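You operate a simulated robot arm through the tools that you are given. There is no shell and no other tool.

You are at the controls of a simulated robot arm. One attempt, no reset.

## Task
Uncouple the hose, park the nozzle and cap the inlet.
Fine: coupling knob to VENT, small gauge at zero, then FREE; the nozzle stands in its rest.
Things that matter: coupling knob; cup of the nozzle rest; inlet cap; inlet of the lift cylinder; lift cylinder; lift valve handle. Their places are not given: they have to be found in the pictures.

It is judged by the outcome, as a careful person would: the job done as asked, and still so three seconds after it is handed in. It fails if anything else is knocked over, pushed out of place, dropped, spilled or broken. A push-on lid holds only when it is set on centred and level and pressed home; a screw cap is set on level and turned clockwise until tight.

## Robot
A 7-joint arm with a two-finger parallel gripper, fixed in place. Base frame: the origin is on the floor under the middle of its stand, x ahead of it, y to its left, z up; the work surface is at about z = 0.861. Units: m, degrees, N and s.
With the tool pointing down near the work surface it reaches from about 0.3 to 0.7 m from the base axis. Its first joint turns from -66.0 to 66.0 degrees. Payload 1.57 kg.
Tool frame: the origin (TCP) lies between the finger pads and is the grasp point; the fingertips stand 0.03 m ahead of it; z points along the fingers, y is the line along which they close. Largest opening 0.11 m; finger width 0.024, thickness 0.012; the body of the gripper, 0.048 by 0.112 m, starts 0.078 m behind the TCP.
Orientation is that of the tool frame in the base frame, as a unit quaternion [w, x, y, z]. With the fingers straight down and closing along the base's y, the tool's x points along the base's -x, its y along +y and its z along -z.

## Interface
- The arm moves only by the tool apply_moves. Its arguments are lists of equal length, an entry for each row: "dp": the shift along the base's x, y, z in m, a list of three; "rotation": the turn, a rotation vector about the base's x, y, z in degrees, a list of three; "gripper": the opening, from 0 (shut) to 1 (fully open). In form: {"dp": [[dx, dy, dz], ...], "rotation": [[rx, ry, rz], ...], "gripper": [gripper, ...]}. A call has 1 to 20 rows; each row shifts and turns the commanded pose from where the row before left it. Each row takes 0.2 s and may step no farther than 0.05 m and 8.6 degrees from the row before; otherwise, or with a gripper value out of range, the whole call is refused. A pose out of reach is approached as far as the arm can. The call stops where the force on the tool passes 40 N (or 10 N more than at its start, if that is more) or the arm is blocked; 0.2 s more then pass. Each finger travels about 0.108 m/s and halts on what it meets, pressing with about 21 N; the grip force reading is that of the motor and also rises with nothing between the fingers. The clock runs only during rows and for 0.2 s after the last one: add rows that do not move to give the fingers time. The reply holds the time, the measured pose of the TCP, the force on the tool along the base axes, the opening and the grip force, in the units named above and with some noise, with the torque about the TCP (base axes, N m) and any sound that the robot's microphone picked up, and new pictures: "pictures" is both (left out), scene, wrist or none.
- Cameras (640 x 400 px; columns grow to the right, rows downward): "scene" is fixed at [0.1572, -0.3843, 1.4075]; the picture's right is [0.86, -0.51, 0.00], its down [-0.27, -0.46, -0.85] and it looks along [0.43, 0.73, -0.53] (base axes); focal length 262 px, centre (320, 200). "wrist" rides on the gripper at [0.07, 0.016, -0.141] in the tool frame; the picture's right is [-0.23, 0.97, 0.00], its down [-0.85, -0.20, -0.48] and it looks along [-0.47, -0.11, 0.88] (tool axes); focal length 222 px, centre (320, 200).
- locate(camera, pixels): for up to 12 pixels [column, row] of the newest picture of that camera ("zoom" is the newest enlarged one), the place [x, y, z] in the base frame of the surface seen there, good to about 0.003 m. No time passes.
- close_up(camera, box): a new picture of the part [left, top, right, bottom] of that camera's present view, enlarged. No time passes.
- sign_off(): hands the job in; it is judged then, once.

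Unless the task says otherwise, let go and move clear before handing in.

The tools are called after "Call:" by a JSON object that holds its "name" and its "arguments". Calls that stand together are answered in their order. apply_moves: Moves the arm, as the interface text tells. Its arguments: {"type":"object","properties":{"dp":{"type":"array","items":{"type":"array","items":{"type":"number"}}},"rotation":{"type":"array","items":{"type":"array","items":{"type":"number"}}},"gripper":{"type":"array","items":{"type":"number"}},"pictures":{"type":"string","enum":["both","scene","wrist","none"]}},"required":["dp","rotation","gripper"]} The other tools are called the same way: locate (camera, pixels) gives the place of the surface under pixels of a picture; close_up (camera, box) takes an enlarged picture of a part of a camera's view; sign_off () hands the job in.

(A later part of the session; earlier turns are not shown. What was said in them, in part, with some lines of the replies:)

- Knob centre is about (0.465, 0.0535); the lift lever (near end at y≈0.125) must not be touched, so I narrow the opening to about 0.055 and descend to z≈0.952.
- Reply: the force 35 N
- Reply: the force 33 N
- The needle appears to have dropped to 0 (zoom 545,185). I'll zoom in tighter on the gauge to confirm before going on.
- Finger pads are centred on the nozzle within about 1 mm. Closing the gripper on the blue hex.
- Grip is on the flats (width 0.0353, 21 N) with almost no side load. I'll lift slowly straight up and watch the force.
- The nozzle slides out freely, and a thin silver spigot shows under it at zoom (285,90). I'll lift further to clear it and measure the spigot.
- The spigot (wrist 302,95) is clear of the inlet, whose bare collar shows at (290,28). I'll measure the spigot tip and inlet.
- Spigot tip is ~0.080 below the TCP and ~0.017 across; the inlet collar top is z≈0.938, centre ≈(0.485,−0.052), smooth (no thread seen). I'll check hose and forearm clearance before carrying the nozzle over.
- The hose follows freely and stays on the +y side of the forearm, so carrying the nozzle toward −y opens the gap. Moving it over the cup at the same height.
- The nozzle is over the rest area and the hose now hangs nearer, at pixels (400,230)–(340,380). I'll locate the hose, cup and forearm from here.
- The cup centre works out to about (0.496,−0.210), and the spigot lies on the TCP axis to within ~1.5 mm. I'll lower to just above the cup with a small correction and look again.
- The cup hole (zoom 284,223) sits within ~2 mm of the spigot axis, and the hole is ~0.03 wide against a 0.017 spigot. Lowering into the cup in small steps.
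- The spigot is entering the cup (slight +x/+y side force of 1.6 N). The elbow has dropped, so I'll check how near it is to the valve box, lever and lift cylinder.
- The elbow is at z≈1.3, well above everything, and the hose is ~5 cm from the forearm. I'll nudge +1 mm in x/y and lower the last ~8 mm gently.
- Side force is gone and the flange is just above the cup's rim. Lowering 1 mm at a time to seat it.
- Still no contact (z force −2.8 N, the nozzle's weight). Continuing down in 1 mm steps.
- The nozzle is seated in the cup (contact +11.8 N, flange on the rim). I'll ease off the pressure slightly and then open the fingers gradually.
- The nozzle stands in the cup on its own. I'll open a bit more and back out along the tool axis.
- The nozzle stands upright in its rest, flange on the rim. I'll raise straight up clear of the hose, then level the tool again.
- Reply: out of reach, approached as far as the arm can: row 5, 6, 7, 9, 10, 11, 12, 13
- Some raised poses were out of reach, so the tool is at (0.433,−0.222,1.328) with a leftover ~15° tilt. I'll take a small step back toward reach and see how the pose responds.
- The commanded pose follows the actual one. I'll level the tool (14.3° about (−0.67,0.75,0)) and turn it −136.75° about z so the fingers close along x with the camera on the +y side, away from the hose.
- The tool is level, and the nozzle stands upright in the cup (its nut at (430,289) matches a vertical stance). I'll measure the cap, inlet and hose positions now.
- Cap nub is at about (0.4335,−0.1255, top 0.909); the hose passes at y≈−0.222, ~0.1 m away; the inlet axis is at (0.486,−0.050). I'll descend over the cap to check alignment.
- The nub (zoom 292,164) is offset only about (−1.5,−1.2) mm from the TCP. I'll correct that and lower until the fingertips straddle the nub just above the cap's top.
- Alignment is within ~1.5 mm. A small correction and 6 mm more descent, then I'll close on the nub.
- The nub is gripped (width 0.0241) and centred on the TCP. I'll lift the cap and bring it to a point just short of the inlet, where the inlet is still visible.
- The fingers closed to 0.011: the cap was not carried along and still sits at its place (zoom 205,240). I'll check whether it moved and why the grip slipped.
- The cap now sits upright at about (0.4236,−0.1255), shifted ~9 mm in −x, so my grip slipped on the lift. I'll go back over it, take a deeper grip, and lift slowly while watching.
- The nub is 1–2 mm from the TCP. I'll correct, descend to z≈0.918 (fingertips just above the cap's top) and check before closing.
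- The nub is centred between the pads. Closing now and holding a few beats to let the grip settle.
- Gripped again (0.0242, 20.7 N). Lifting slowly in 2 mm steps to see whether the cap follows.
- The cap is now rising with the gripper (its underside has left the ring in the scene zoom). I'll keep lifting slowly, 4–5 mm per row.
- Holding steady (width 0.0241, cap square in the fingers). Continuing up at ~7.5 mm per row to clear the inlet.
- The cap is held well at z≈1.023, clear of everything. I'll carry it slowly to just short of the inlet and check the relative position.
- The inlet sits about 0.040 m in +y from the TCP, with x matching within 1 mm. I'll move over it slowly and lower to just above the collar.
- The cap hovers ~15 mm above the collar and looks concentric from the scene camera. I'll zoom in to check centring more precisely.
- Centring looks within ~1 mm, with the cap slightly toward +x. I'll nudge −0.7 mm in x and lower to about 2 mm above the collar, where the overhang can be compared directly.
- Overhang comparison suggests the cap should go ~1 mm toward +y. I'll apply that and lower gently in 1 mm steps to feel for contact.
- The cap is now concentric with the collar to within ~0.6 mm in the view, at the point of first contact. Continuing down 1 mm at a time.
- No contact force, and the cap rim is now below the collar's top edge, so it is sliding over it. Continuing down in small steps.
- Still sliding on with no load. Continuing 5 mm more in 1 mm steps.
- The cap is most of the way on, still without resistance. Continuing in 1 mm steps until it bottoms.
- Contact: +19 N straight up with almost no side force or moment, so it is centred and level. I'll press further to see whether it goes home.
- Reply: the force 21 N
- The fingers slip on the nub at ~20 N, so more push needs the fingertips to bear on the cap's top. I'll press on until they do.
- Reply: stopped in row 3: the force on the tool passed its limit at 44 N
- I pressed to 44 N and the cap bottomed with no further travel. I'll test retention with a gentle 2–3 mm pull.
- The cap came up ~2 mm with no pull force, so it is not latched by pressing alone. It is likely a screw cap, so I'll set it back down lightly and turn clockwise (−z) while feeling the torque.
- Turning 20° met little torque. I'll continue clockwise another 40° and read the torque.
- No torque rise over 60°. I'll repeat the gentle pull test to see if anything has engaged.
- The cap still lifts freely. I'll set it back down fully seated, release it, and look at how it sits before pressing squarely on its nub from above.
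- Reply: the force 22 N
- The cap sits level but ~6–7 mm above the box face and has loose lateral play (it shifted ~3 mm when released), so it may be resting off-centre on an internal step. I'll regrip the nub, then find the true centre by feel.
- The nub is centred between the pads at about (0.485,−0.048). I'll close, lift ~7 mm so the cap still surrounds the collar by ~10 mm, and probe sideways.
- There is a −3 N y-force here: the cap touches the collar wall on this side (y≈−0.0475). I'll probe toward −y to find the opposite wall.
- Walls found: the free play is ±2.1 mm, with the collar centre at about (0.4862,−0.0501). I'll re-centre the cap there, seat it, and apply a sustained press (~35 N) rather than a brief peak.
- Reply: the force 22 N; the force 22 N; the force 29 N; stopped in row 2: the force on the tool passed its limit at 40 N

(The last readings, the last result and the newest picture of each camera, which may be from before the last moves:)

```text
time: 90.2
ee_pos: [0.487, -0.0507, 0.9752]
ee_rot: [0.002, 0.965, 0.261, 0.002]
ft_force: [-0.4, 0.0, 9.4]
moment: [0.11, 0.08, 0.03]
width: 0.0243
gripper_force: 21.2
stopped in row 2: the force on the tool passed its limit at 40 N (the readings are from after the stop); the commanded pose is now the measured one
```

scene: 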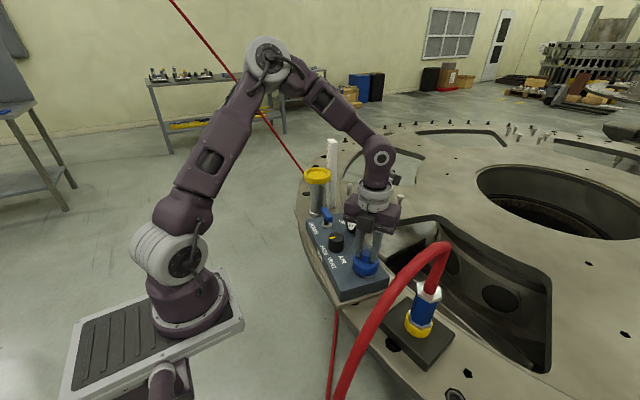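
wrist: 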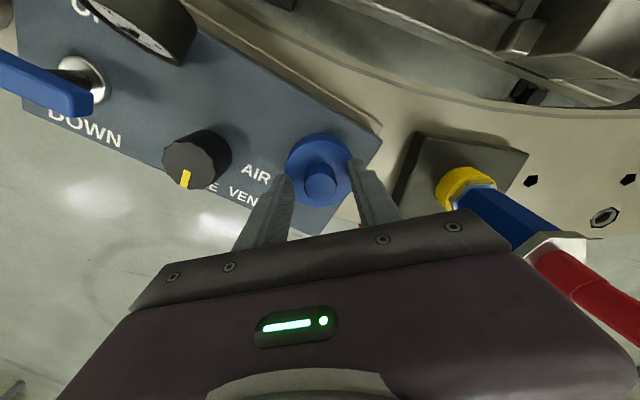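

Call:
{"name": "apply_moves", "arguments": {"dp": [[0, 0, -0.0005], [0, 0, -0.0003], [0, 0, 0], [0, 0, 0]], "rotation": [[0, 0, 0], [0, 0, 0], [0, 0, 0], [0, 0, 0]], "gripper": [0.05, 0.05, 0.05, 0.05], "pictures": "none"}}

Call:
{"name": "apply_moves", "arguments": {"dp": [[0, 0, -0.0002], [0, 0, 0], [0, 0, 0], [0, 0, 0]], "rotation": [[0, 0, 0], [0, 0, 0], [0, 0, 0], [0, 0, 0]], "gripper": [0.05, 0.05, 0.05, 0.05], "pictures": "scene"}}

Call:
{"name": "close_up", "arguments": {"camera": "scene", "box": [348, 243, 388, 283]}}

```text
time: 91.1
ee_pos: [0.4871, -0.0501, 0.9748]
ee_rot: [0.003, 0.965, 0.261, 0.003]
ft_force: [-1.3, 0.6, 11.1]
moment: [0.12, 0.16, 0.02]
width: 0.0243
gripper_force: 21.3
stopped in row 4: the force on the tool passed its limit at 41 N (the readings are from after the stop); the commanded pose is now the measured one
```

```text
time: 92.1
ee_pos: [0.4869, -0.0504, 0.975]
ee_rot: [0.003, 0.966, 0.26, 0.003]
ft_force: [2.9, 0.6, 31.3]
moment: [0.18, 0.24, 0.01]
width: 0.0244
gripper_force: 20.7
```

scene: 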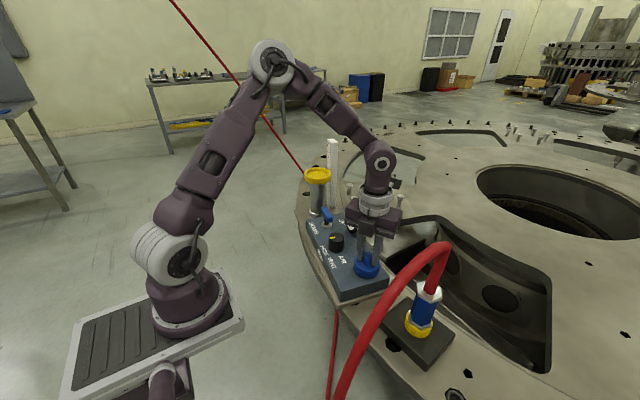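

```text
10.00 times, centred on (368, 263) of scene
```

zoom: 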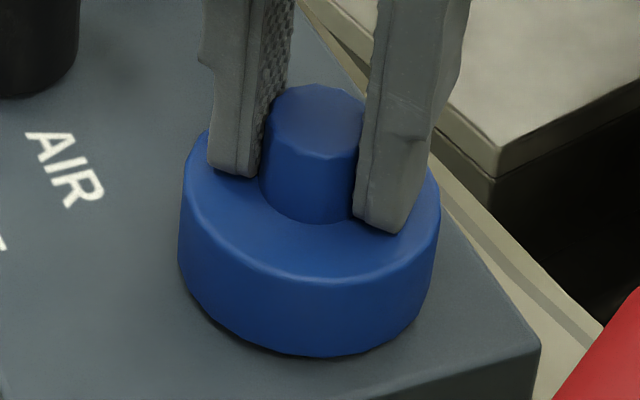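

Held at 31 N. Now a gentle pull test of 3 mm to see whether it is retained.

Call:
{"name": "apply_moves", "arguments": {"dp": [[0, 0, 0.001], [0, 0, 0.001], [0, 0, 0.001], [0, 0, 0.001], [0, 0, 0]], "rotation": [[0, 0, 0], [0, 0, 0], [0, 0, 0], [0, 0, 0], [0, 0, 0]], "gripper": [0.05, 0.05, 0.05, 0.05, 0.05], "pictures": "scene"}}

Call:
{"name": "close_up", "arguments": {"camera": "scene", "box": [348, 243, 388, 283]}}

```text
time: 93.3
ee_pos: [0.4874, -0.0503, 0.9782]
ee_rot: [0.004, 0.965, 0.261, 0.003]
ft_force: [1.0, -0.2, 0.3]
moment: [-0.01, 0.02, 0.0]
width: 0.024
gripper_force: 21.4
```

scene: 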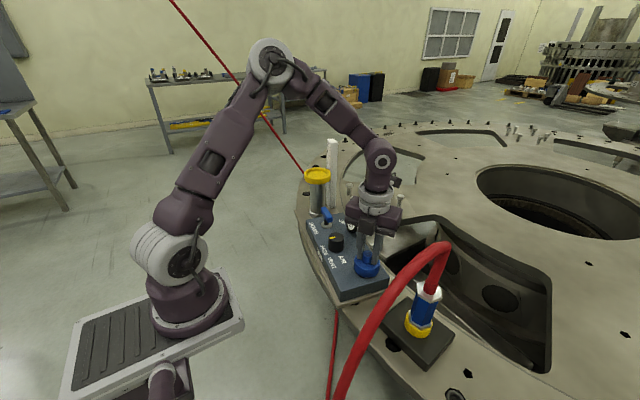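

```text
10.00 times, centred on (368, 263) of scene
```

zoom: 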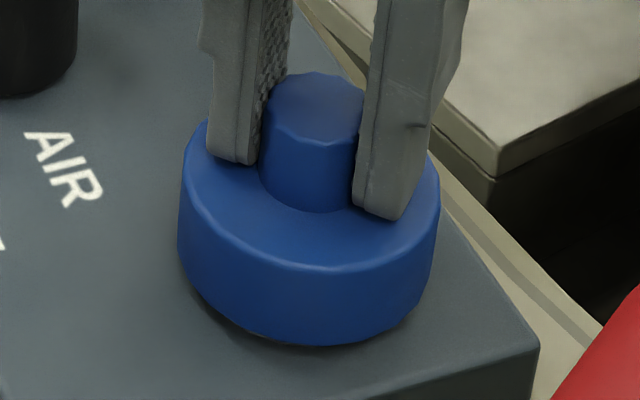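

Still not retained by pressing. I'll treat it as a screw cap: seat it, release, wind the hand back, regrip and give it a long clockwise turn while feeling for torque.

Call:
{"name": "apply_moves", "arguments": {"dp": [[0, 0, -0.001], [0, 0, -0.001], [0, 0, -0.001], [0, 0, -0.0003], [0, 0, 0], [0, 0, 0], [0, 0, 0.004], [0, 0, 0.004], [0, 0, 0]], "rotation": [[0, 0, 0], [0, 0, 0], [0, 0, 0], [0, 0, 0], [0, 0, 0], [0, 0, 0], [0, 0, 0], [0, 0, 0], [0, 0, 0]], "gripper": [0.05, 0.05, 0.05, 0.05, 0.25, 0.45, 0.45, 0.45, 0.45]}}

Call:
{"name": "close_up", "arguments": {"camera": "wrist", "box": [260, 110, 380, 210]}}

Call:
{"name": "close_up", "arguments": {"camera": "scene", "box": [348, 243, 388, 283]}}

```text
time: 95.3
ee_pos: [0.4868, -0.0501, 0.9839]
ee_rot: [0.002, 0.965, 0.261, 0.002]
ft_force: [0.1, -0.4, -0.5]
moment: [0.01, 0.0, 0.02]
width: 0.0495
gripper_force: 0.0
```

scene: 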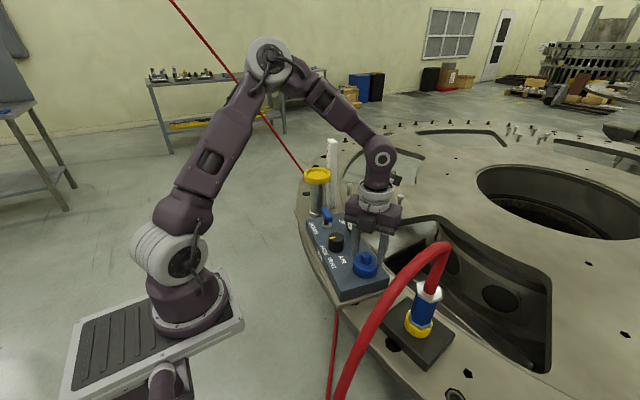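
wrist: 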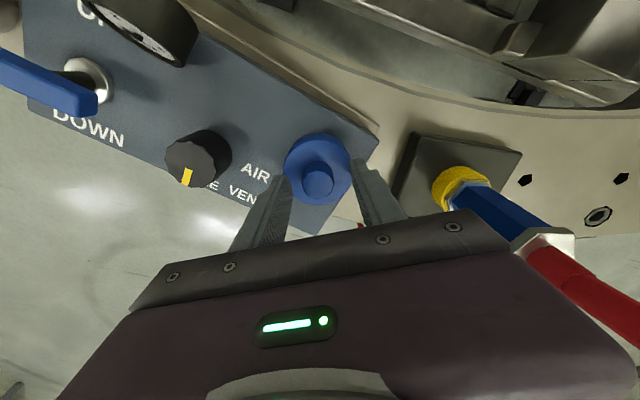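

```text
4.00 times, centred on (320, 160) of wrist
```

zoom: 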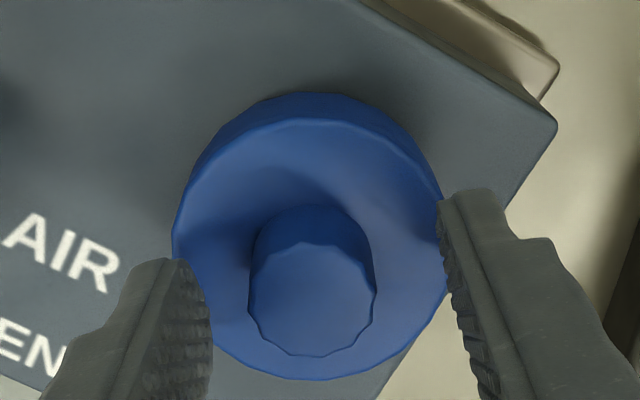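

```text
10.00 times, centred on (368, 263) of scene
```

zoom: 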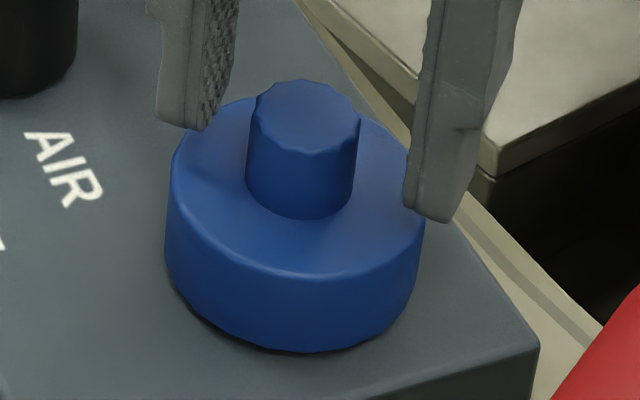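

The cap stays seated on release (shifted ~2 mm within its play). I'll wind the hand back +190° around the nub with the fingers open.

Call:
{"name": "apply_moves", "arguments": {"dp": [[-0.0008, 0.0015, 0.01], [0, 0, 0.01], [0, 0, 0], [0, 0, 0], [0, 0, 0], [0, 0, 0], [0, 0, 0], [0, 0, 0], [0, 0, 0], [0, 0, 0], [0, 0, 0], [0, 0, 0], [0, 0, 0], [0, 0, 0]], "rotation": [[0, 0, 0], [0, 0, 0], [0, 0, 7.92], [0, 0, 7.92], [0, 0, 7.92], [0, 0, 7.92], [0, 0, 7.92], [0, 0, 7.92], [0, 0, 7.92], [0, 0, 7.92], [0, 0, 7.92], [0, 0, 7.92], [0, 0, 7.92], [0, 0, 7.92]], "gripper": [0.45, 0.45, 0.45, 0.45, 0.45, 0.45, 0.45, 0.45, 0.45, 0.45, 0.45, 0.45, 0.45, 0.45], "pictures": "none"}}

Call:
{"name": "apply_moves", "arguments": {"dp": [[0, 0, 0], [0, 0, 0], [0, 0, 0], [0, 0, 0], [0, 0, 0], [0, 0, 0], [0, 0, 0], [0, 0, 0], [0, 0, 0], [0, 0, 0], [0, 0, 0], [0, 0, 0], [0, 0, 0]], "rotation": [[0, 0, 7.92], [0, 0, 7.92], [0, 0, 7.92], [0, 0, 7.92], [0, 0, 7.92], [0, 0, 7.92], [0, 0, 7.92], [0, 0, 7.92], [0, 0, 7.92], [0, 0, 7.92], [0, 0, 7.92], [0, 0, 7.92], [0, 0, 0]], "gripper": [0.45, 0.45, 0.45, 0.45, 0.45, 0.45, 0.45, 0.45, 0.45, 0.45, 0.45, 0.45, 0.45]}}

Call:
{"name": "close_up", "arguments": {"camera": "wrist", "box": [260, 90, 380, 190]}}

```text
time: 98.3
ee_pos: [0.4854, -0.0499, 1.0026]
ee_rot: [0.0, 0.459, 0.888, 0.003]
ft_force: [0.4, 0.8, 0.2]
moment: [0.02, 0.0, 0.01]
width: 0.0494
gripper_force: 0.0
```

```text
time: 101.1
ee_pos: [0.4862, -0.0492, 1.0029]
ee_rot: [-0.003, -0.345, 0.938, 0.003]
ft_force: [-0.6, -0.8, -0.2]
moment: [-0.02, -0.02, -0.01]
width: 0.0496
gripper_force: 0.0
```

scene: 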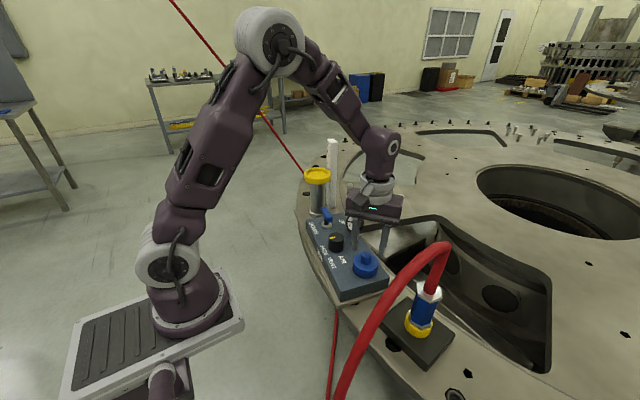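
wrist: 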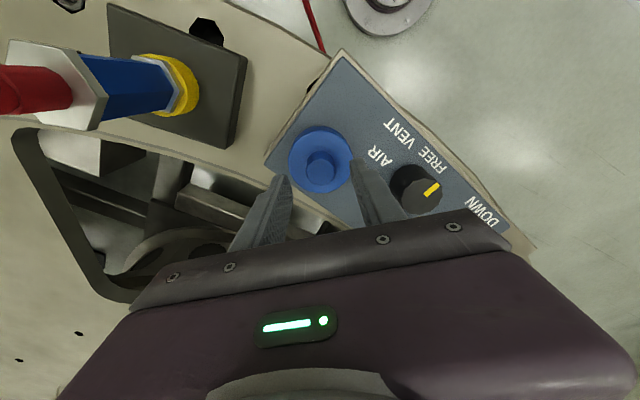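

```text
4.00 times, centred on (320, 140) of wrist
```

zoom: 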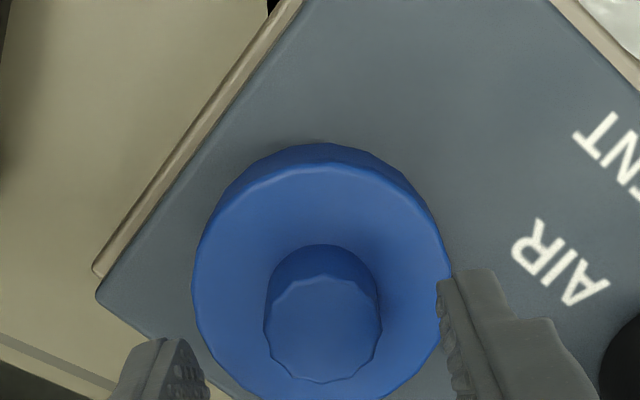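

Hand is wound back to yaw ≈ +40°. I'll descend around the nub and check centring before gripping.

Call:
{"name": "apply_moves", "arguments": {"dp": [[-0.001, -0.0006, -0.01], [0, 0, -0.01], [0, 0, -0.005], [0, 0, 0]], "rotation": [[0, 0, 0], [0, 0, 0], [0, 0, 0], [0, 0, 0]], "gripper": [0.45, 0.45, 0.45, 0.45], "pictures": "wrist"}}

Call:
{"name": "close_up", "arguments": {"camera": "wrist", "box": [260, 110, 380, 210]}}

```text
time: 102.1
ee_pos: [0.4851, -0.049, 0.9768]
ee_rot: [-0.004, -0.345, 0.939, 0.002]
ft_force: [0.4, -0.1, 0.8]
moment: [0.03, -0.03, 0.0]
width: 0.0493
gripper_force: 0.1
```

wrist: 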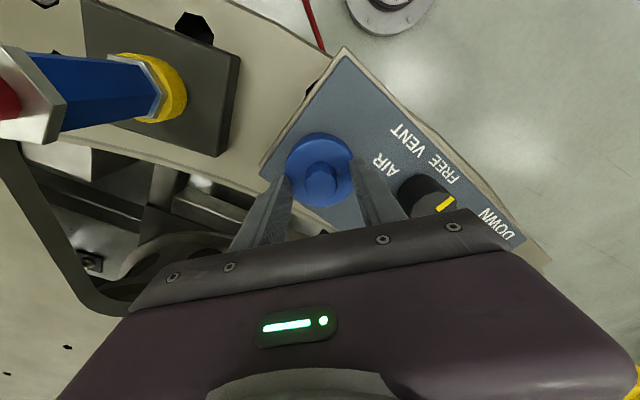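

```text
4.00 times, centred on (320, 160) of wrist
```

zoom: 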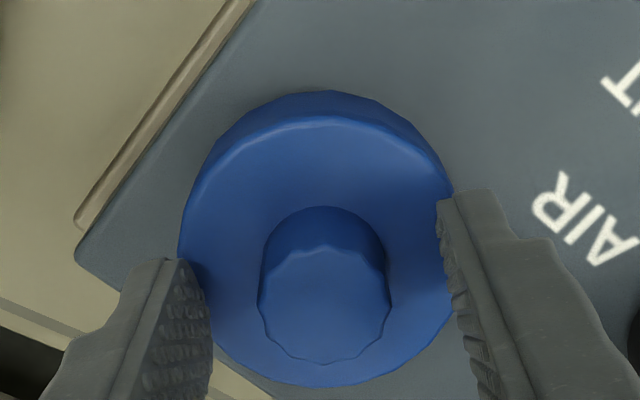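

Nearly centred. A 1 mm correction, then I'll grip, re-centre on the collar and seat it lightly.

Call:
{"name": "apply_moves", "arguments": {"dp": [[-0.0009, -0.0008, 0], [0, 0, 0], [0, 0, 0], [0, 0, 0], [0, 0, 0], [0, 0, 0]], "rotation": [[0, 0, 0], [0, 0, 0], [0, 0, 0], [0, 0, 0], [0, 0, 0], [0, 0, 0]], "gripper": [0.45, 0.3, 0.15, 0.05, 0.05, 0.05], "pictures": "none"}}

Call:
{"name": "apply_moves", "arguments": {"dp": [[0, 0, 0.001], [0, 0, 0.001], [0.0012, 0, 0], [0, 0, 0]], "rotation": [[0, 0, 0], [0, 0, 0], [0, 0, 0], [0, 0, 0]], "gripper": [0.05, 0.05, 0.05, 0.05], "pictures": "scene"}}

Call:
{"name": "close_up", "arguments": {"camera": "scene", "box": [348, 243, 388, 283]}}

```text
time: 103.5
ee_pos: [0.4843, -0.0503, 0.9779]
ee_rot: [-0.003, -0.344, 0.939, 0.003]
ft_force: [-0.2, -0.2, 0.2]
moment: [0.03, -0.02, 0.0]
width: 0.0242
gripper_force: 21.0
```

```text
time: 104.5
ee_pos: [0.4863, -0.0503, 0.9789]
ee_rot: [-0.003, -0.344, 0.939, 0.003]
ft_force: [0.9, -0.2, -0.4]
moment: [0.02, 0.0, -0.02]
width: 0.0243
gripper_force: 20.8
```

scene: 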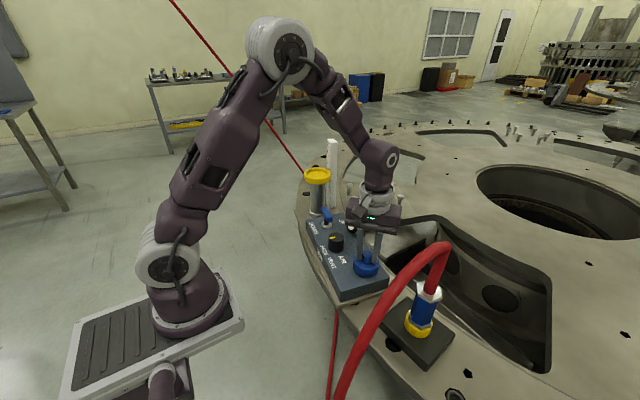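

```text
10.00 times, centred on (368, 263) of scene
```

zoom: 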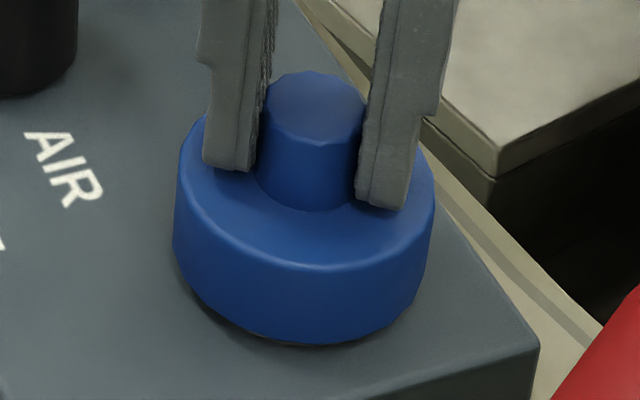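

Gripped and centred at (0.486,−0.050). Seating it lightly and turning clockwise in stages, reading the torque.

Call:
{"name": "apply_moves", "arguments": {"dp": [[0, 0, -0.001], [0, 0, -0.001], [0, 0, -0.0004], [0, 0, 0]], "rotation": [[0, 0, 0], [0, 0, 0], [0, 0, 0], [0, 0, 0]], "gripper": [0.05, 0.05, 0.05, 0.05], "pictures": "none"}}

Call:
{"name": "apply_moves", "arguments": {"dp": [[0, 0, 0], [0, 0, 0], [0, 0, 0], [0, 0, 0], [0, 0, 0], [0, 0, 0], [0, 0, 0], [0, 0, 0], [0, 0, 0]], "rotation": [[0, 0, -7.9], [0, 0, -7.9], [0, 0, -7.9], [0, 0, -7.9], [0, 0, -7.9], [0, 0, -7.9], [0, 0, -7.9], [0, 0, -7.9], [0, 0, 0]], "gripper": [0.05, 0.05, 0.05, 0.05, 0.05, 0.05, 0.05, 0.05, 0.05], "pictures": "none"}}

Call:
{"name": "apply_moves", "arguments": {"dp": [[0, 0, 0], [0, 0, 0], [0, 0, 0], [0, 0, 0], [0, 0, 0], [0, 0, 0], [0, 0, 0], [0, 0, 0], [0, 0, 0]], "rotation": [[0, 0, -7.9], [0, 0, -7.9], [0, 0, -7.9], [0, 0, -7.9], [0, 0, -7.9], [0, 0, -7.9], [0, 0, -7.9], [0, 0, -7.9], [0, 0, 0]], "gripper": [0.05, 0.05, 0.05, 0.05, 0.05, 0.05, 0.05, 0.05, 0.05], "pictures": "none"}}

Call:
{"name": "apply_moves", "arguments": {"dp": [[0, 0, 0], [0, 0, 0], [0, 0, 0], [0, 0, 0], [0, 0, 0], [0, 0, 0], [0, 0, 0], [0, 0, 0], [0, 0, 0]], "rotation": [[0, 0, -7.9], [0, 0, -7.9], [0, 0, -7.9], [0, 0, -7.9], [0, 0, -7.9], [0, 0, -7.9], [0, 0, -7.9], [0, 0, -7.9], [0, 0, 0]], "gripper": [0.05, 0.05, 0.05, 0.05, 0.05, 0.05, 0.05, 0.05, 0.05]}}

Call:
{"name": "close_up", "arguments": {"camera": "scene", "box": [348, 243, 388, 283]}}

```text
time: 105.5
ee_pos: [0.4857, -0.0509, 0.9766]
ee_rot: [-0.003, -0.344, 0.939, 0.003]
ft_force: [-1.1, -0.3, 4.9]
moment: [0.03, 0.02, 0.03]
width: 0.024
gripper_force: 21.1
```

```text
time: 107.5
ee_pos: [0.4854, -0.0506, 0.9782]
ee_rot: [-0.001, 0.199, 0.98, 0.004]
ft_force: [-3.2, -0.6, 1.6]
moment: [-0.05, 0.11, -0.02]
width: 0.024
gripper_force: 21.2
```

```text
time: 109.5
ee_pos: [0.4845, -0.051, 0.9783]
ee_rot: [0.001, 0.684, 0.73, 0.004]
ft_force: [-1.0, 1.6, 6.9]
moment: [0.12, 0.04, -0.03]
width: 0.0242
gripper_force: 21.5
```

```text
time: 111.5
ee_pos: [0.4856, -0.0508, 0.9771]
ee_rot: [0.003, 0.964, 0.264, 0.003]
ft_force: [0.4, 0.3, 5.2]
moment: [0.02, -0.01, -0.03]
width: 0.024
gripper_force: 21.1
```

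scene: 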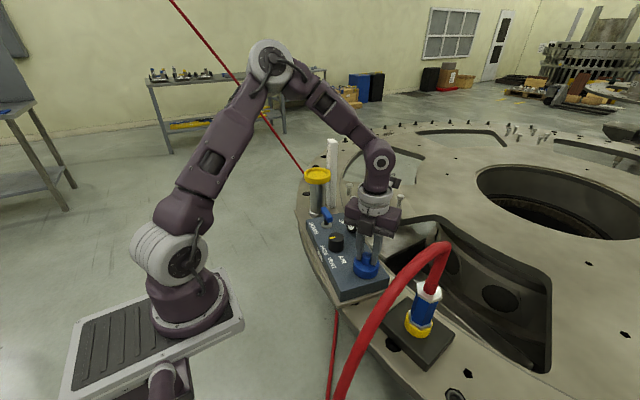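
wrist: 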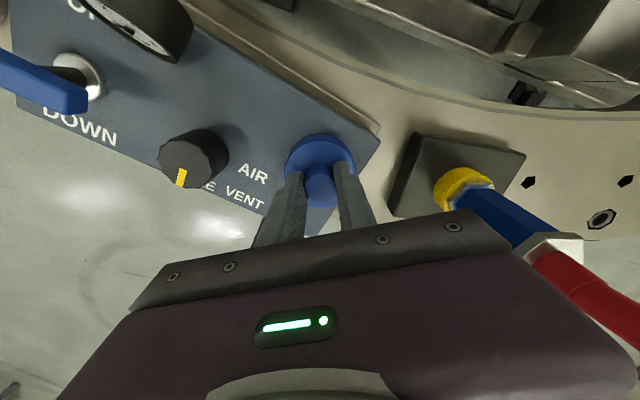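

```text
10.00 times, centred on (368, 263) of scene
```

zoom: 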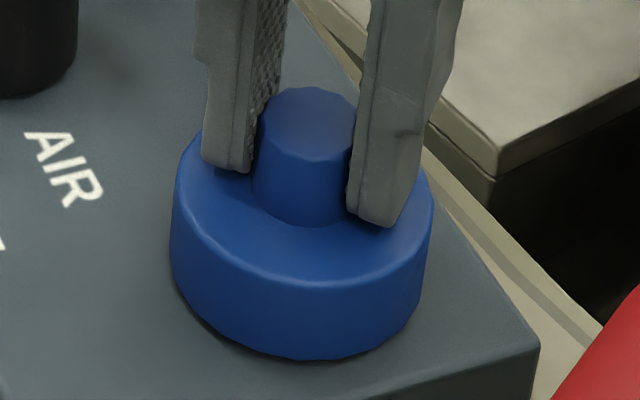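

No torque built up over 190° more. One more pull test of 3 mm.

Call:
{"name": "apply_moves", "arguments": {"dp": [[0, 0, 0.001], [0, 0, 0.001], [0, 0, 0.001], [0, 0, 0]], "rotation": [[0, 0, 0], [0, 0, 0], [0, 0, 0], [0, 0, 0]], "gripper": [0.05, 0.05, 0.05, 0.05], "pictures": "scene"}}

Call:
{"name": "close_up", "arguments": {"camera": "scene", "box": [348, 243, 388, 283]}}

```text
time: 112.5
ee_pos: [0.4857, -0.0508, 0.9807]
ee_rot: [0.003, 0.964, 0.264, 0.002]
ft_force: [1.2, -0.6, -0.2]
moment: [0.01, -0.04, 0.03]
width: 0.0242
gripper_force: 21.0
```

scene: 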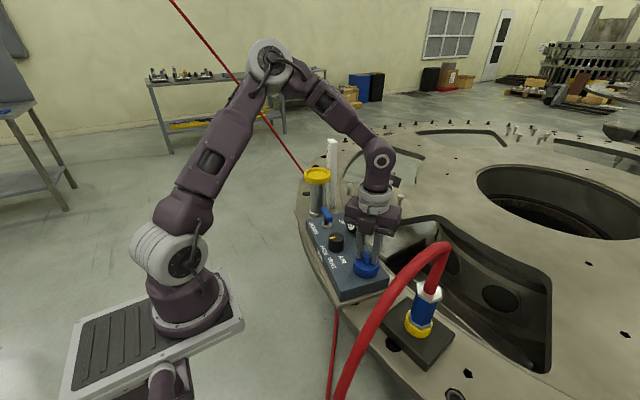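

```text
10.00 times, centred on (368, 263) of scene
```

zoom: 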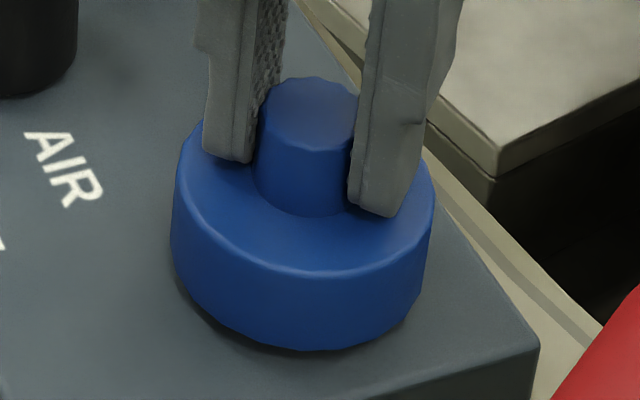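

The cap has ±2 mm of free play on the smooth collar and neither latches nor threads, so it is a plain slip-on cap held by its seat and weight. I'll centre it, seat it fully, and open the fingers very gradually so it isn't shifted.

Call:
{"name": "apply_moves", "arguments": {"dp": [[0.0006, 0.0006, 0], [0, 0, -0.001], [0, 0, -0.001], [0, 0, -0.001], [0, 0, -0.0004], [0, 0, 0]], "rotation": [[0, 0, 0], [0, 0, 0], [0, 0, 0], [0, 0, 0], [0, 0, 0], [0, 0, 0]], "gripper": [0.05, 0.05, 0.05, 0.05, 0.05, 0.05], "pictures": "none"}}

Call:
{"name": "apply_moves", "arguments": {"dp": [[0, 0, 0], [0, 0, 0], [0, 0, 0], [0, 0, 0], [0, 0, 0], [0, 0, 0], [0, 0, 0], [0, 0, 0], [0, 0, 0], [0, 0, 0], [0, 0, 0], [0, 0, 0]], "rotation": [[0, 0, 0], [0, 0, 0], [0, 0, 0], [0, 0, 0], [0, 0, 0], [0, 0, 0], [0, 0, 0], [0, 0, 0], [0, 0, 0], [0, 0, 0], [0, 0, 0], [0, 0, 0]], "gripper": [0.15, 0.2, 0.21, 0.215, 0.22, 0.225, 0.23, 0.24, 0.25, 0.27, 0.3, 0.33]}}

Call:
{"name": "close_up", "arguments": {"camera": "scene", "box": [348, 243, 388, 283]}}

Call:
{"name": "close_up", "arguments": {"camera": "wrist", "box": [260, 110, 380, 210]}}

```text
time: 113.9
ee_pos: [0.4861, -0.05, 0.9776]
ee_rot: [0.003, 0.964, 0.266, 0.002]
ft_force: [0.0, 0.8, 0.9]
moment: [0.0, 0.02, 0.02]
width: 0.0242
gripper_force: 21.2
```

```text
time: 116.5
ee_pos: [0.4863, -0.0494, 0.9779]
ee_rot: [0.003, 0.964, 0.265, 0.002]
ft_force: [-0.9, 0.4, -0.5]
moment: [0.01, -0.02, 0.01]
width: 0.0363
gripper_force: 0.0
```

scene: 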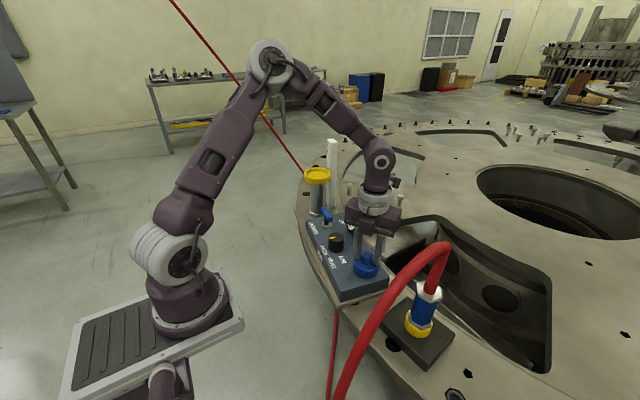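
wrist: 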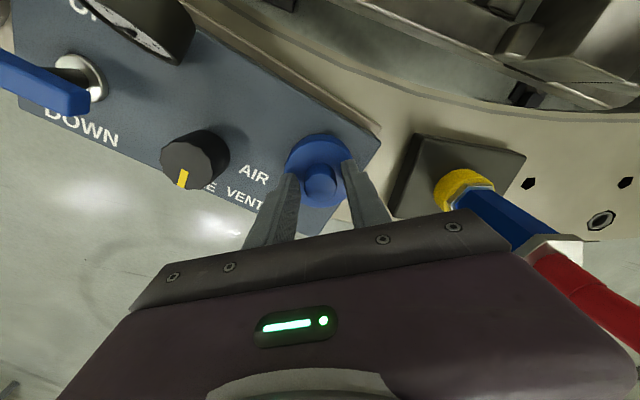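

```text
10.00 times, centred on (368, 263) of scene
```

zoom: 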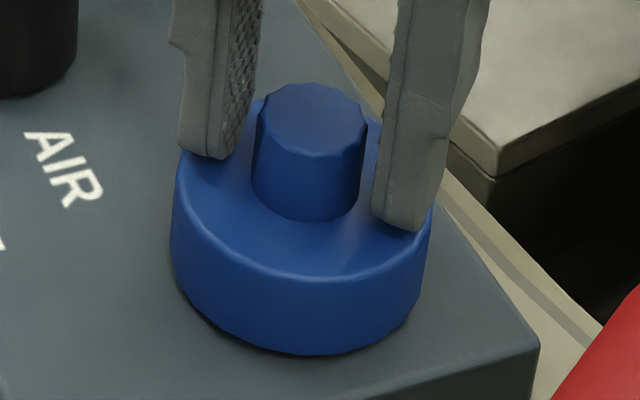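

```text
4.00 times, centred on (320, 160) of wrist
```

zoom: 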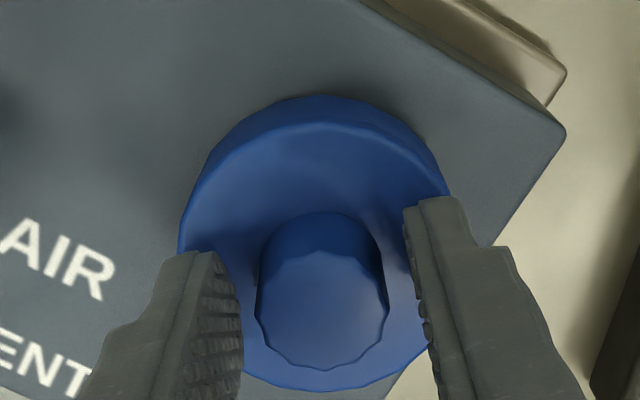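

Slow opening worked: the cap is still centred between the fingers at (0.486,−0.050) and sits level. I'll rise, close the fingers, and press squarely on the nub's top to be sure it is home.

Call:
{"name": "apply_moves", "arguments": {"dp": [[0, 0, 0], [0, 0, 0.005], [0, 0, 0.01], [0, 0, 0.015], [0, 0, 0.015], [0, 0, 0], [0, 0, 0], [0, 0, 0], [0, 0, 0]], "rotation": [[0, 0, 0], [0, 0, 0], [0, 0, 0], [0, 0, 0], [0, 0, 0], [0, 0, 0], [0, 0, 0], [0, 0, 0], [0, 0, 0]], "gripper": [0.4, 0.4, 0.4, 0.4, 0.4, 0.2, 0.0, 0.0, 0.0]}}

Call:
{"name": "close_up", "arguments": {"camera": "wrist", "box": [260, 90, 380, 190]}}

Call:
{"name": "close_up", "arguments": {"camera": "scene", "box": [338, 228, 398, 288]}}

```text
time: 118.5
ee_pos: [0.4876, -0.0497, 1.0242]
ee_rot: [0.002, 0.964, 0.264, 0.003]
ft_force: [-0.8, -0.1, -0.6]
moment: [0.01, -0.01, 0.02]
width: 0.0001
gripper_force: 20.8
```

scene: 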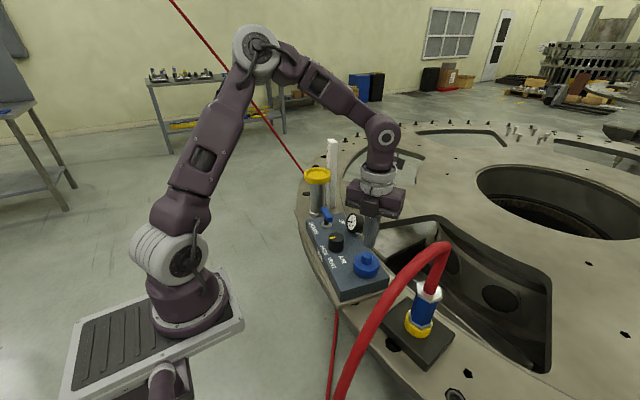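
wrist: 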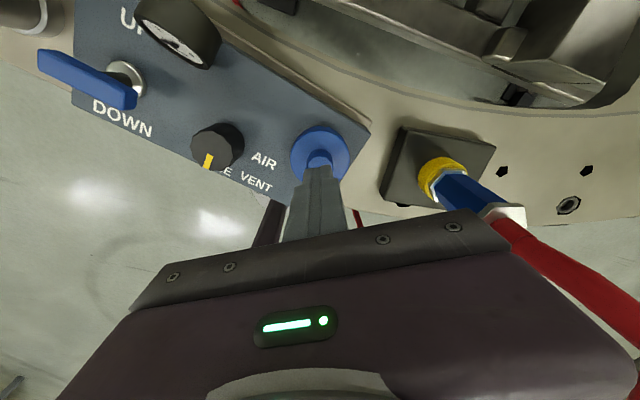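

```text
4.00 times, centred on (320, 140) of wrist
```

zoom: 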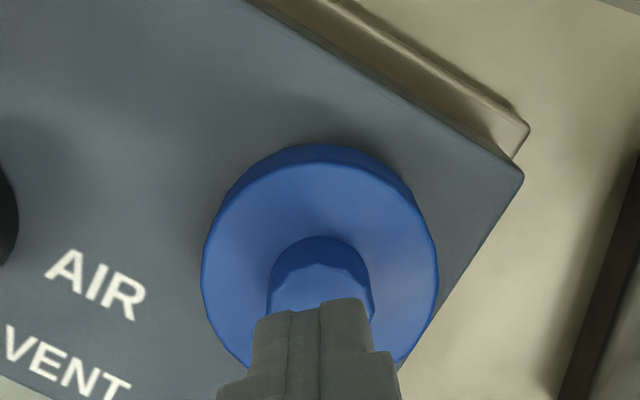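

```text
6.67 times, centred on (368, 258) of scene
```

zoom: 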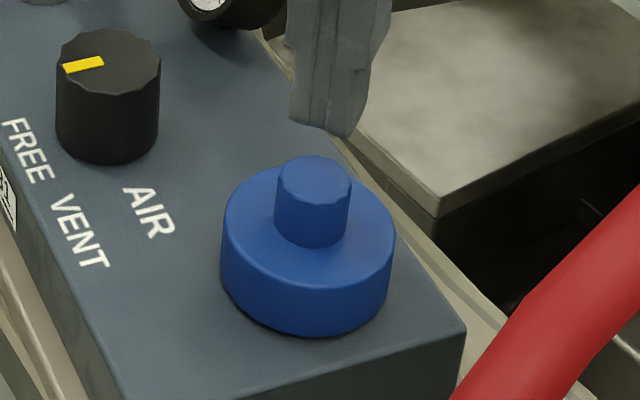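

Closed fingertips are directly above the nub. Lowering to touch it and pressing in small steps.

Call:
{"name": "apply_moves", "arguments": {"dp": [[0, 0, -0.008], [0, 0, -0.008], [0, 0, -0.005], [0, 0, -0.001], [0, 0, 0]], "rotation": [[0, 0, 0], [0, 0, 0], [0, 0, 0], [0, 0, 0], [0, 0, 0]], "gripper": [0, 0, 0, 0, 0], "pictures": "none"}}

Call:
{"name": "apply_moves", "arguments": {"dp": [[0, 0, -0.001], [0, 0, -0.001], [0, 0, 0]], "rotation": [[0, 0, 0], [0, 0, 0], [0, 0, 0]], "gripper": [0, 0, 0], "pictures": "none"}}

```text
time: 119.7
ee_pos: [0.486, -0.0496, 1.0009]
ee_rot: [0.003, 0.964, 0.264, 0.002]
ft_force: [-0.4, -0.5, -0.3]
moment: [0.02, 0.06, 0.01]
width: 0.0
gripper_force: 20.9
```

```text
time: 120.5
ee_pos: [0.4862, -0.0499, 0.9978]
ee_rot: [0.003, 0.964, 0.265, 0.003]
ft_force: [-0.2, 0.1, 0.3]
moment: [0.02, 0.01, -0.01]
width: 0.0
gripper_force: 21.0
```

Call:
{"name": "apply_moves", "arguments": {"dp": [[0, 0, -0.0007], [0, 0, -0.0007], [0, 0, 0]], "rotation": [[0, 0, 0], [0, 0, 0], [0, 0, 0]], "gripper": [0, 0, 0], "pictures": "none"}}

Call:
{"name": "apply_moves", "arguments": {"dp": [[0, 0, -0.0006], [0, 0, 0]], "rotation": [[0, 0, 0], [0, 0, 0]], "gripper": [0, 0], "pictures": "none"}}

Call:
{"name": "apply_moves", "arguments": {"dp": [[0, 0, -0.0005], [0, 0, 0]], "rotation": [[0, 0, 0], [0, 0, 0]], "gripper": [0, 0], "pictures": "both"}}

Call:
{"name": "close_up", "arguments": {"camera": "scene", "box": [348, 243, 388, 283]}}

```text
time: 121.3
ee_pos: [0.4862, -0.0501, 0.9967]
ee_rot: [0.003, 0.964, 0.265, 0.003]
ft_force: [-0.8, -0.4, 4.5]
moment: [-0.01, 0.02, 0.02]
width: 0.0001
gripper_force: 20.9
```

```text
time: 121.9
ee_pos: [0.4869, -0.0505, 0.9967]
ee_rot: [0.003, 0.964, 0.264, 0.002]
ft_force: [-2.7, 1.1, 15.4]
moment: [0.0, 0.09, -0.03]
width: 0.0
gripper_force: 21.0
```

```text
time: 122.5
ee_pos: [0.4855, -0.0498, 0.9966]
ee_rot: [0.004, 0.964, 0.265, 0.004]
ft_force: [-4.2, -2.0, 25.3]
moment: [-0.11, 0.12, 0.03]
width: 0.0001
gripper_force: 21.0
```

scene: 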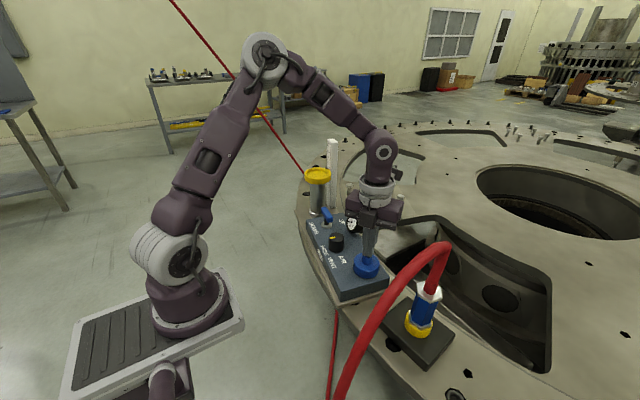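
wrist: 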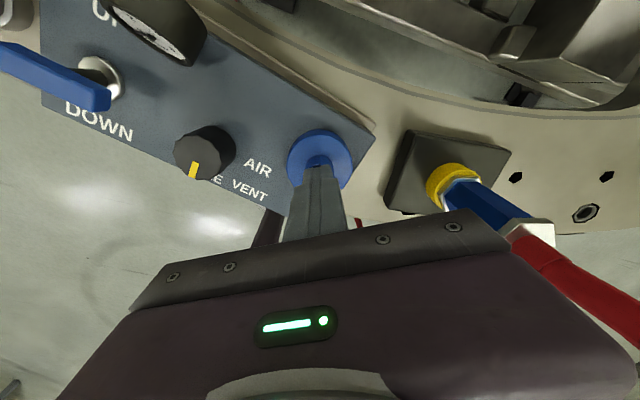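

```text
10.00 times, centred on (368, 263) of scene
```

zoom: 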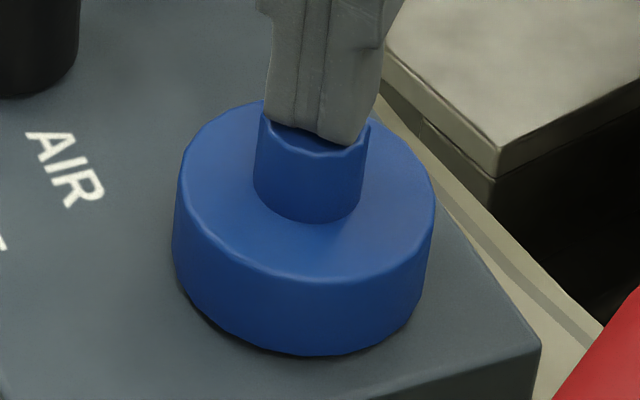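

25 N straight down on the nub, cap steady. A little more to ~35 N, held for a moment.

Call:
{"name": "apply_moves", "arguments": {"dp": [[0, 0, -0.0004], [0, 0, 0], [0, 0, 0], [0, 0, 0]], "rotation": [[0, 0, 0], [0, 0, 0], [0, 0, 0], [0, 0, 0]], "gripper": [0, 0, 0, 0], "pictures": "none"}}

Call:
{"name": "apply_moves", "arguments": {"dp": [[0, 0, -0.0003], [0, 0, 0], [0, 0, 0]], "rotation": [[0, 0, 0], [0, 0, 0], [0, 0, 0]], "gripper": [0, 0, 0], "pictures": "scene"}}

Call:
{"name": "close_up", "arguments": {"camera": "scene", "box": [348, 243, 388, 283]}}

```text
time: 123.0
ee_pos: [0.4864, -0.0503, 0.9971]
ee_rot: [0.003, 0.965, 0.264, 0.003]
ft_force: [-3.7, 1.6, 13.6]
moment: [0.06, 0.16, 0.01]
width: 0.0002
gripper_force: 20.8
stopped in row 2: the force on the tool passed its limit at 41 N (the readings are from after the stop); the commanded pose is now the measured one
```

```text
time: 123.8
ee_pos: [0.4862, -0.0503, 0.9968]
ee_rot: [0.004, 0.964, 0.265, 0.004]
ft_force: [-4.0, 1.7, 14.6]
moment: [0.0, 0.16, -0.06]
width: 0.0
gripper_force: 21.3
stopped in row 3: the force on the tool passed its limit at 41 N (the readings are from after the stop); the commanded pose is now the measured one
```

scene: 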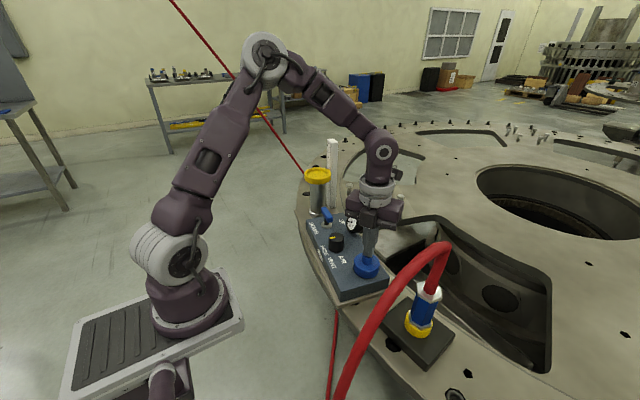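

```text
10.00 times, centred on (368, 263) of scene
```

zoom: 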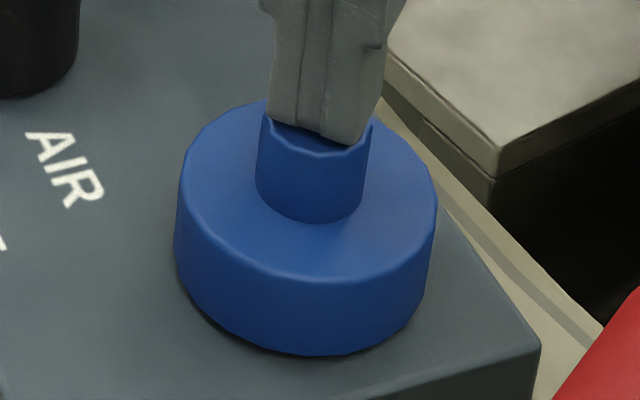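

Pressed squarely to 41 N twice with no further travel, so the cap is fully down. I'll lift the hand away and measure how the cap sits.

Call:
{"name": "apply_moves", "arguments": {"dp": [[0, 0, 0.002], [0, 0, 0.01], [0, 0, 0.03], [0, 0, 0.04], [0, 0, 0.045], [0, 0, 0.045], [0, 0, 0.04], [0, 0, 0]], "rotation": [[0, 0, 0], [0, 0, 0], [0, 0, 0], [0, 0, 0], [0, 0, 0], [0, 0, 0], [0, 0, 0], [0, 0, 0]], "gripper": [0, 0, 0, 0, 0, 0, 0, 0]}}

Call:
{"name": "close_up", "arguments": {"camera": "scene", "box": [348, 243, 388, 283]}}

Call:
{"name": "locate", "arguments": {"camera": "zoom", "pixels": [[310, 115], [290, 250], [200, 200], [400, 200], [300, 320], [220, 290], [390, 290], [300, 370], [150, 300], [310, 180], [250, 240], [360, 240]]}}

Call:
{"name": "close_up", "arguments": {"camera": "wrist", "box": [240, 60, 440, 210]}}

```text
time: 125.6
ee_pos: [0.4864, -0.051, 1.2086]
ee_rot: [0.003, 0.964, 0.264, 0.004]
ft_force: [-0.7, 0.6, -0.2]
moment: [-0.02, 0.02, 0.02]
width: 0.0001
gripper_force: 21.5
```

scene: 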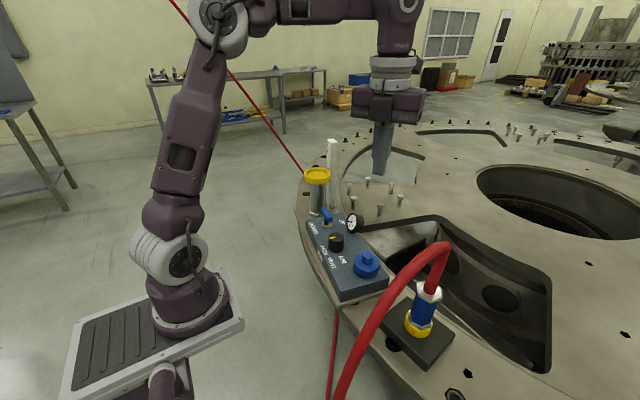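
wrist: 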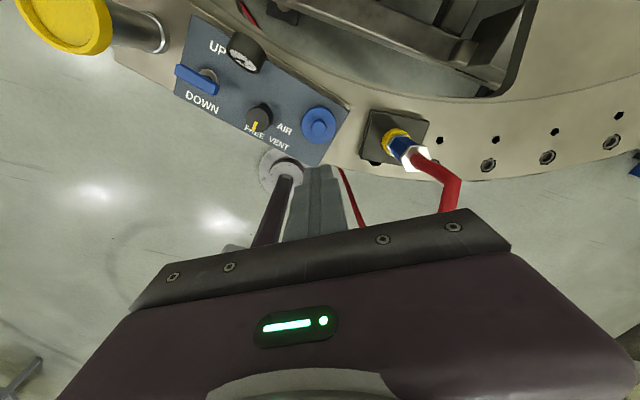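

```text
10.00 times, centred on (368, 263) of scene
```

zoom: 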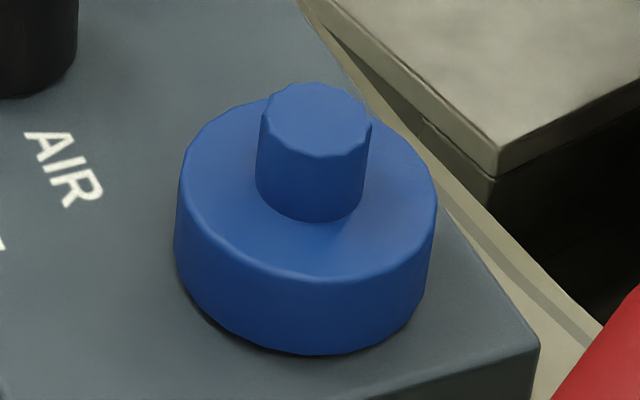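

```text
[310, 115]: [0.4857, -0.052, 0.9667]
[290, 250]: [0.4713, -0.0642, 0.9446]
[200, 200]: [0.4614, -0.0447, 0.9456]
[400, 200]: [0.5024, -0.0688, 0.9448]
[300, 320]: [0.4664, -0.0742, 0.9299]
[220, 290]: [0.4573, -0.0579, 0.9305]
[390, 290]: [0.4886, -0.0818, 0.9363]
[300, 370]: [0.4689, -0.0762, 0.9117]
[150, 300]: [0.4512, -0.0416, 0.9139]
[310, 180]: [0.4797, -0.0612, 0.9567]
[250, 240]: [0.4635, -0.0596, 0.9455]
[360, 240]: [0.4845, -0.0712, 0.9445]
```

```text
2.67 times, centred on (340, 135) of wrist
```

zoom: 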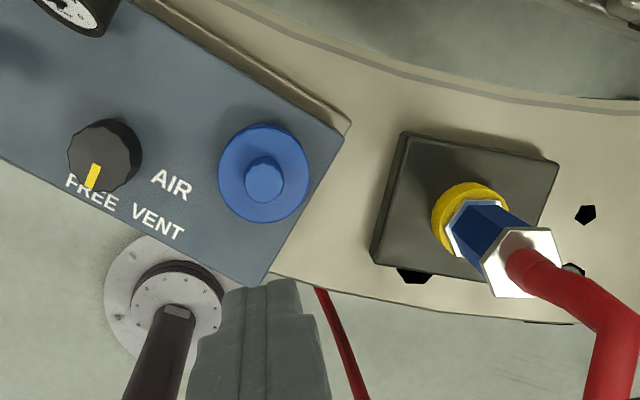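

The cap sits level (top face z≈0.945 all round) and centred over the inlet at about (0.486,−0.051). I'll back the arm off and do a final check of the knob, gauge, lever and nozzle.

Call:
{"name": "apply_moves", "arguments": {"dp": [[-0.01, 0.005, 0.02], [-0.03, 0.01, 0.02], [-0.03, 0.01, 0.02], [-0.02, 0.01, 0.01], [0, 0, 0], [0, 0, 0]], "rotation": [[0, 0, 0], [0, 0, 0], [0, 0, 0], [0, 0, 0], [0, 0, 0], [0, 0, 0]], "gripper": [0.2, 0.4, 0.5, 0.5, 0.5, 0.5]}}

Call:
{"name": "close_up", "arguments": {"camera": "scene", "box": [290, 150, 470, 370]}}

Call:
{"name": "close_up", "arguments": {"camera": "scene", "box": [310, 200, 390, 260]}}

Call:
{"name": "close_up", "arguments": {"camera": "scene", "box": [395, 270, 455, 350]}}

```text
time: 127.0
ee_pos: [0.3977, -0.0155, 1.2795]
ee_rot: [0.004, 0.964, 0.265, 0.004]
ft_force: [-0.2, -0.3, 0.9]
moment: [0.01, -0.01, -0.02]
width: 0.0552
gripper_force: 0.0
```

scene: 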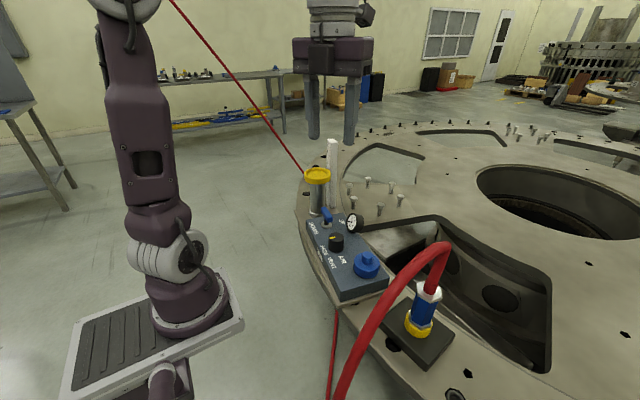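
wrist: 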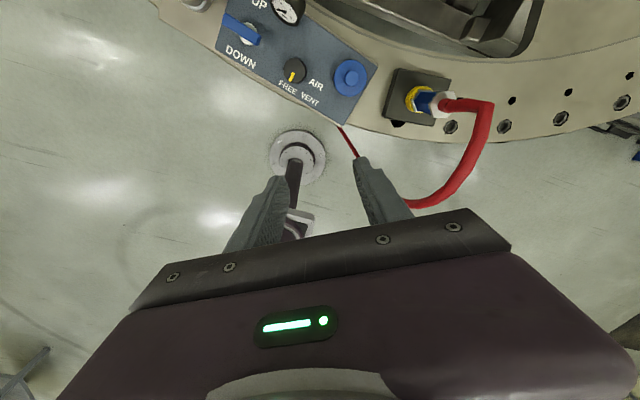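

```text
1.82 times, centred on (380, 260) of scene
```

zoom: 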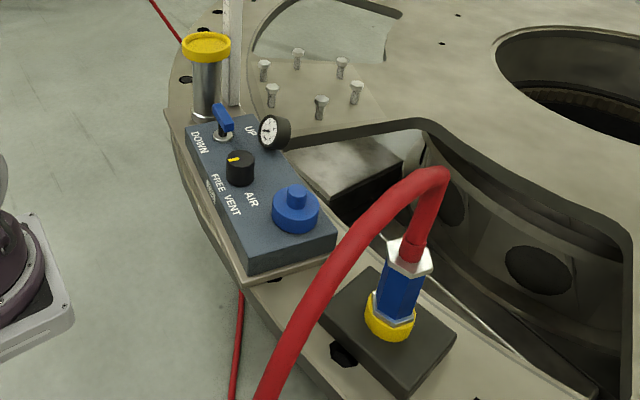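

```text
6.67 times, centred on (350, 230) of scene
```

zoom: 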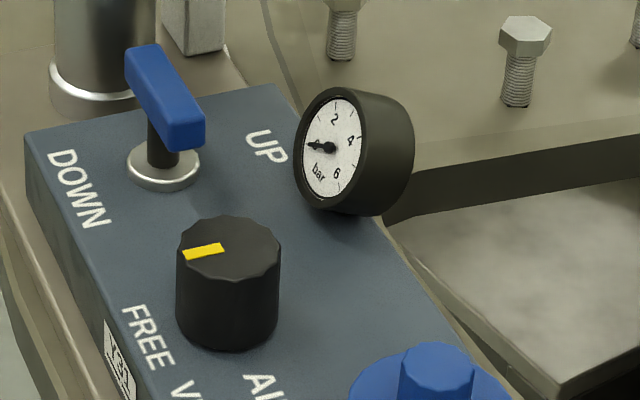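

```text
5.00 times, centred on (425, 310) of scene
```

zoom: 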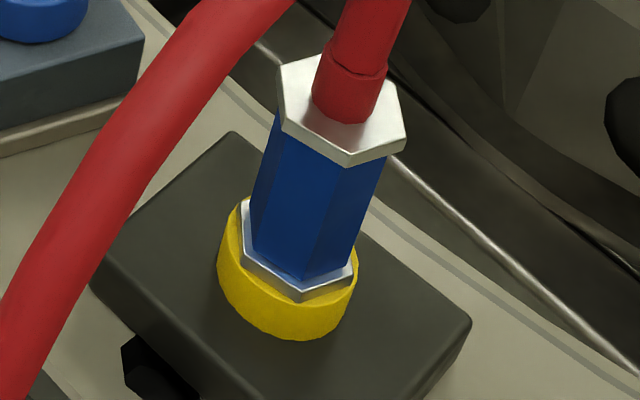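

The knob mark is at FREE, the gauge is at 0, and the lever and lift cylinder are untouched. The nozzle stands seated in its yellow cup, the blue cap sits level and centred on the inlet, and the arm is clear. The cap slipped from my grip once during its first lift and landed upright nearby. It is now pressed fully down but is held only by its own weight, since it neither snapped nor threaded on. I'm handing in the job.

Call:
{"name": "sign_off", "arguments": {}}

```text
The job is handed in.
```

The hose is uncoupled, the nozzle is standing in its rest and the inlet is capped. Two things about the cap fall short of a clean job.

- **Knob and gauge:** I turned the coupling knob to VENT, the small gauge dropped to zero, and then I turned it to FREE. Both were still so in the last pictures.
- **Nozzle:** It came out of the inlet without resistance. It stands upright in the yellow cup with its flange on the rim.
- **Cap is not locked on:** It sits level and centred on the inlet, fully down, but it did not lock. Pressing to about 41–44 N and turning it about 250° clockwise engaged nothing. It has about 2 mm of sideways play and lifted freely each time I checked. After the last press I did not pull-test it again, so treat it as held only by its own weight.
- **Cap slipped once:** On the first lift it came out of my grip and ended upright about 9 mm from where it had been. I did not see how far it fell. I regripped it and carried it slowly after that.

The lift valve handle and the lift cylinder look unchanged in the last pictures. The arm is clear of everything.
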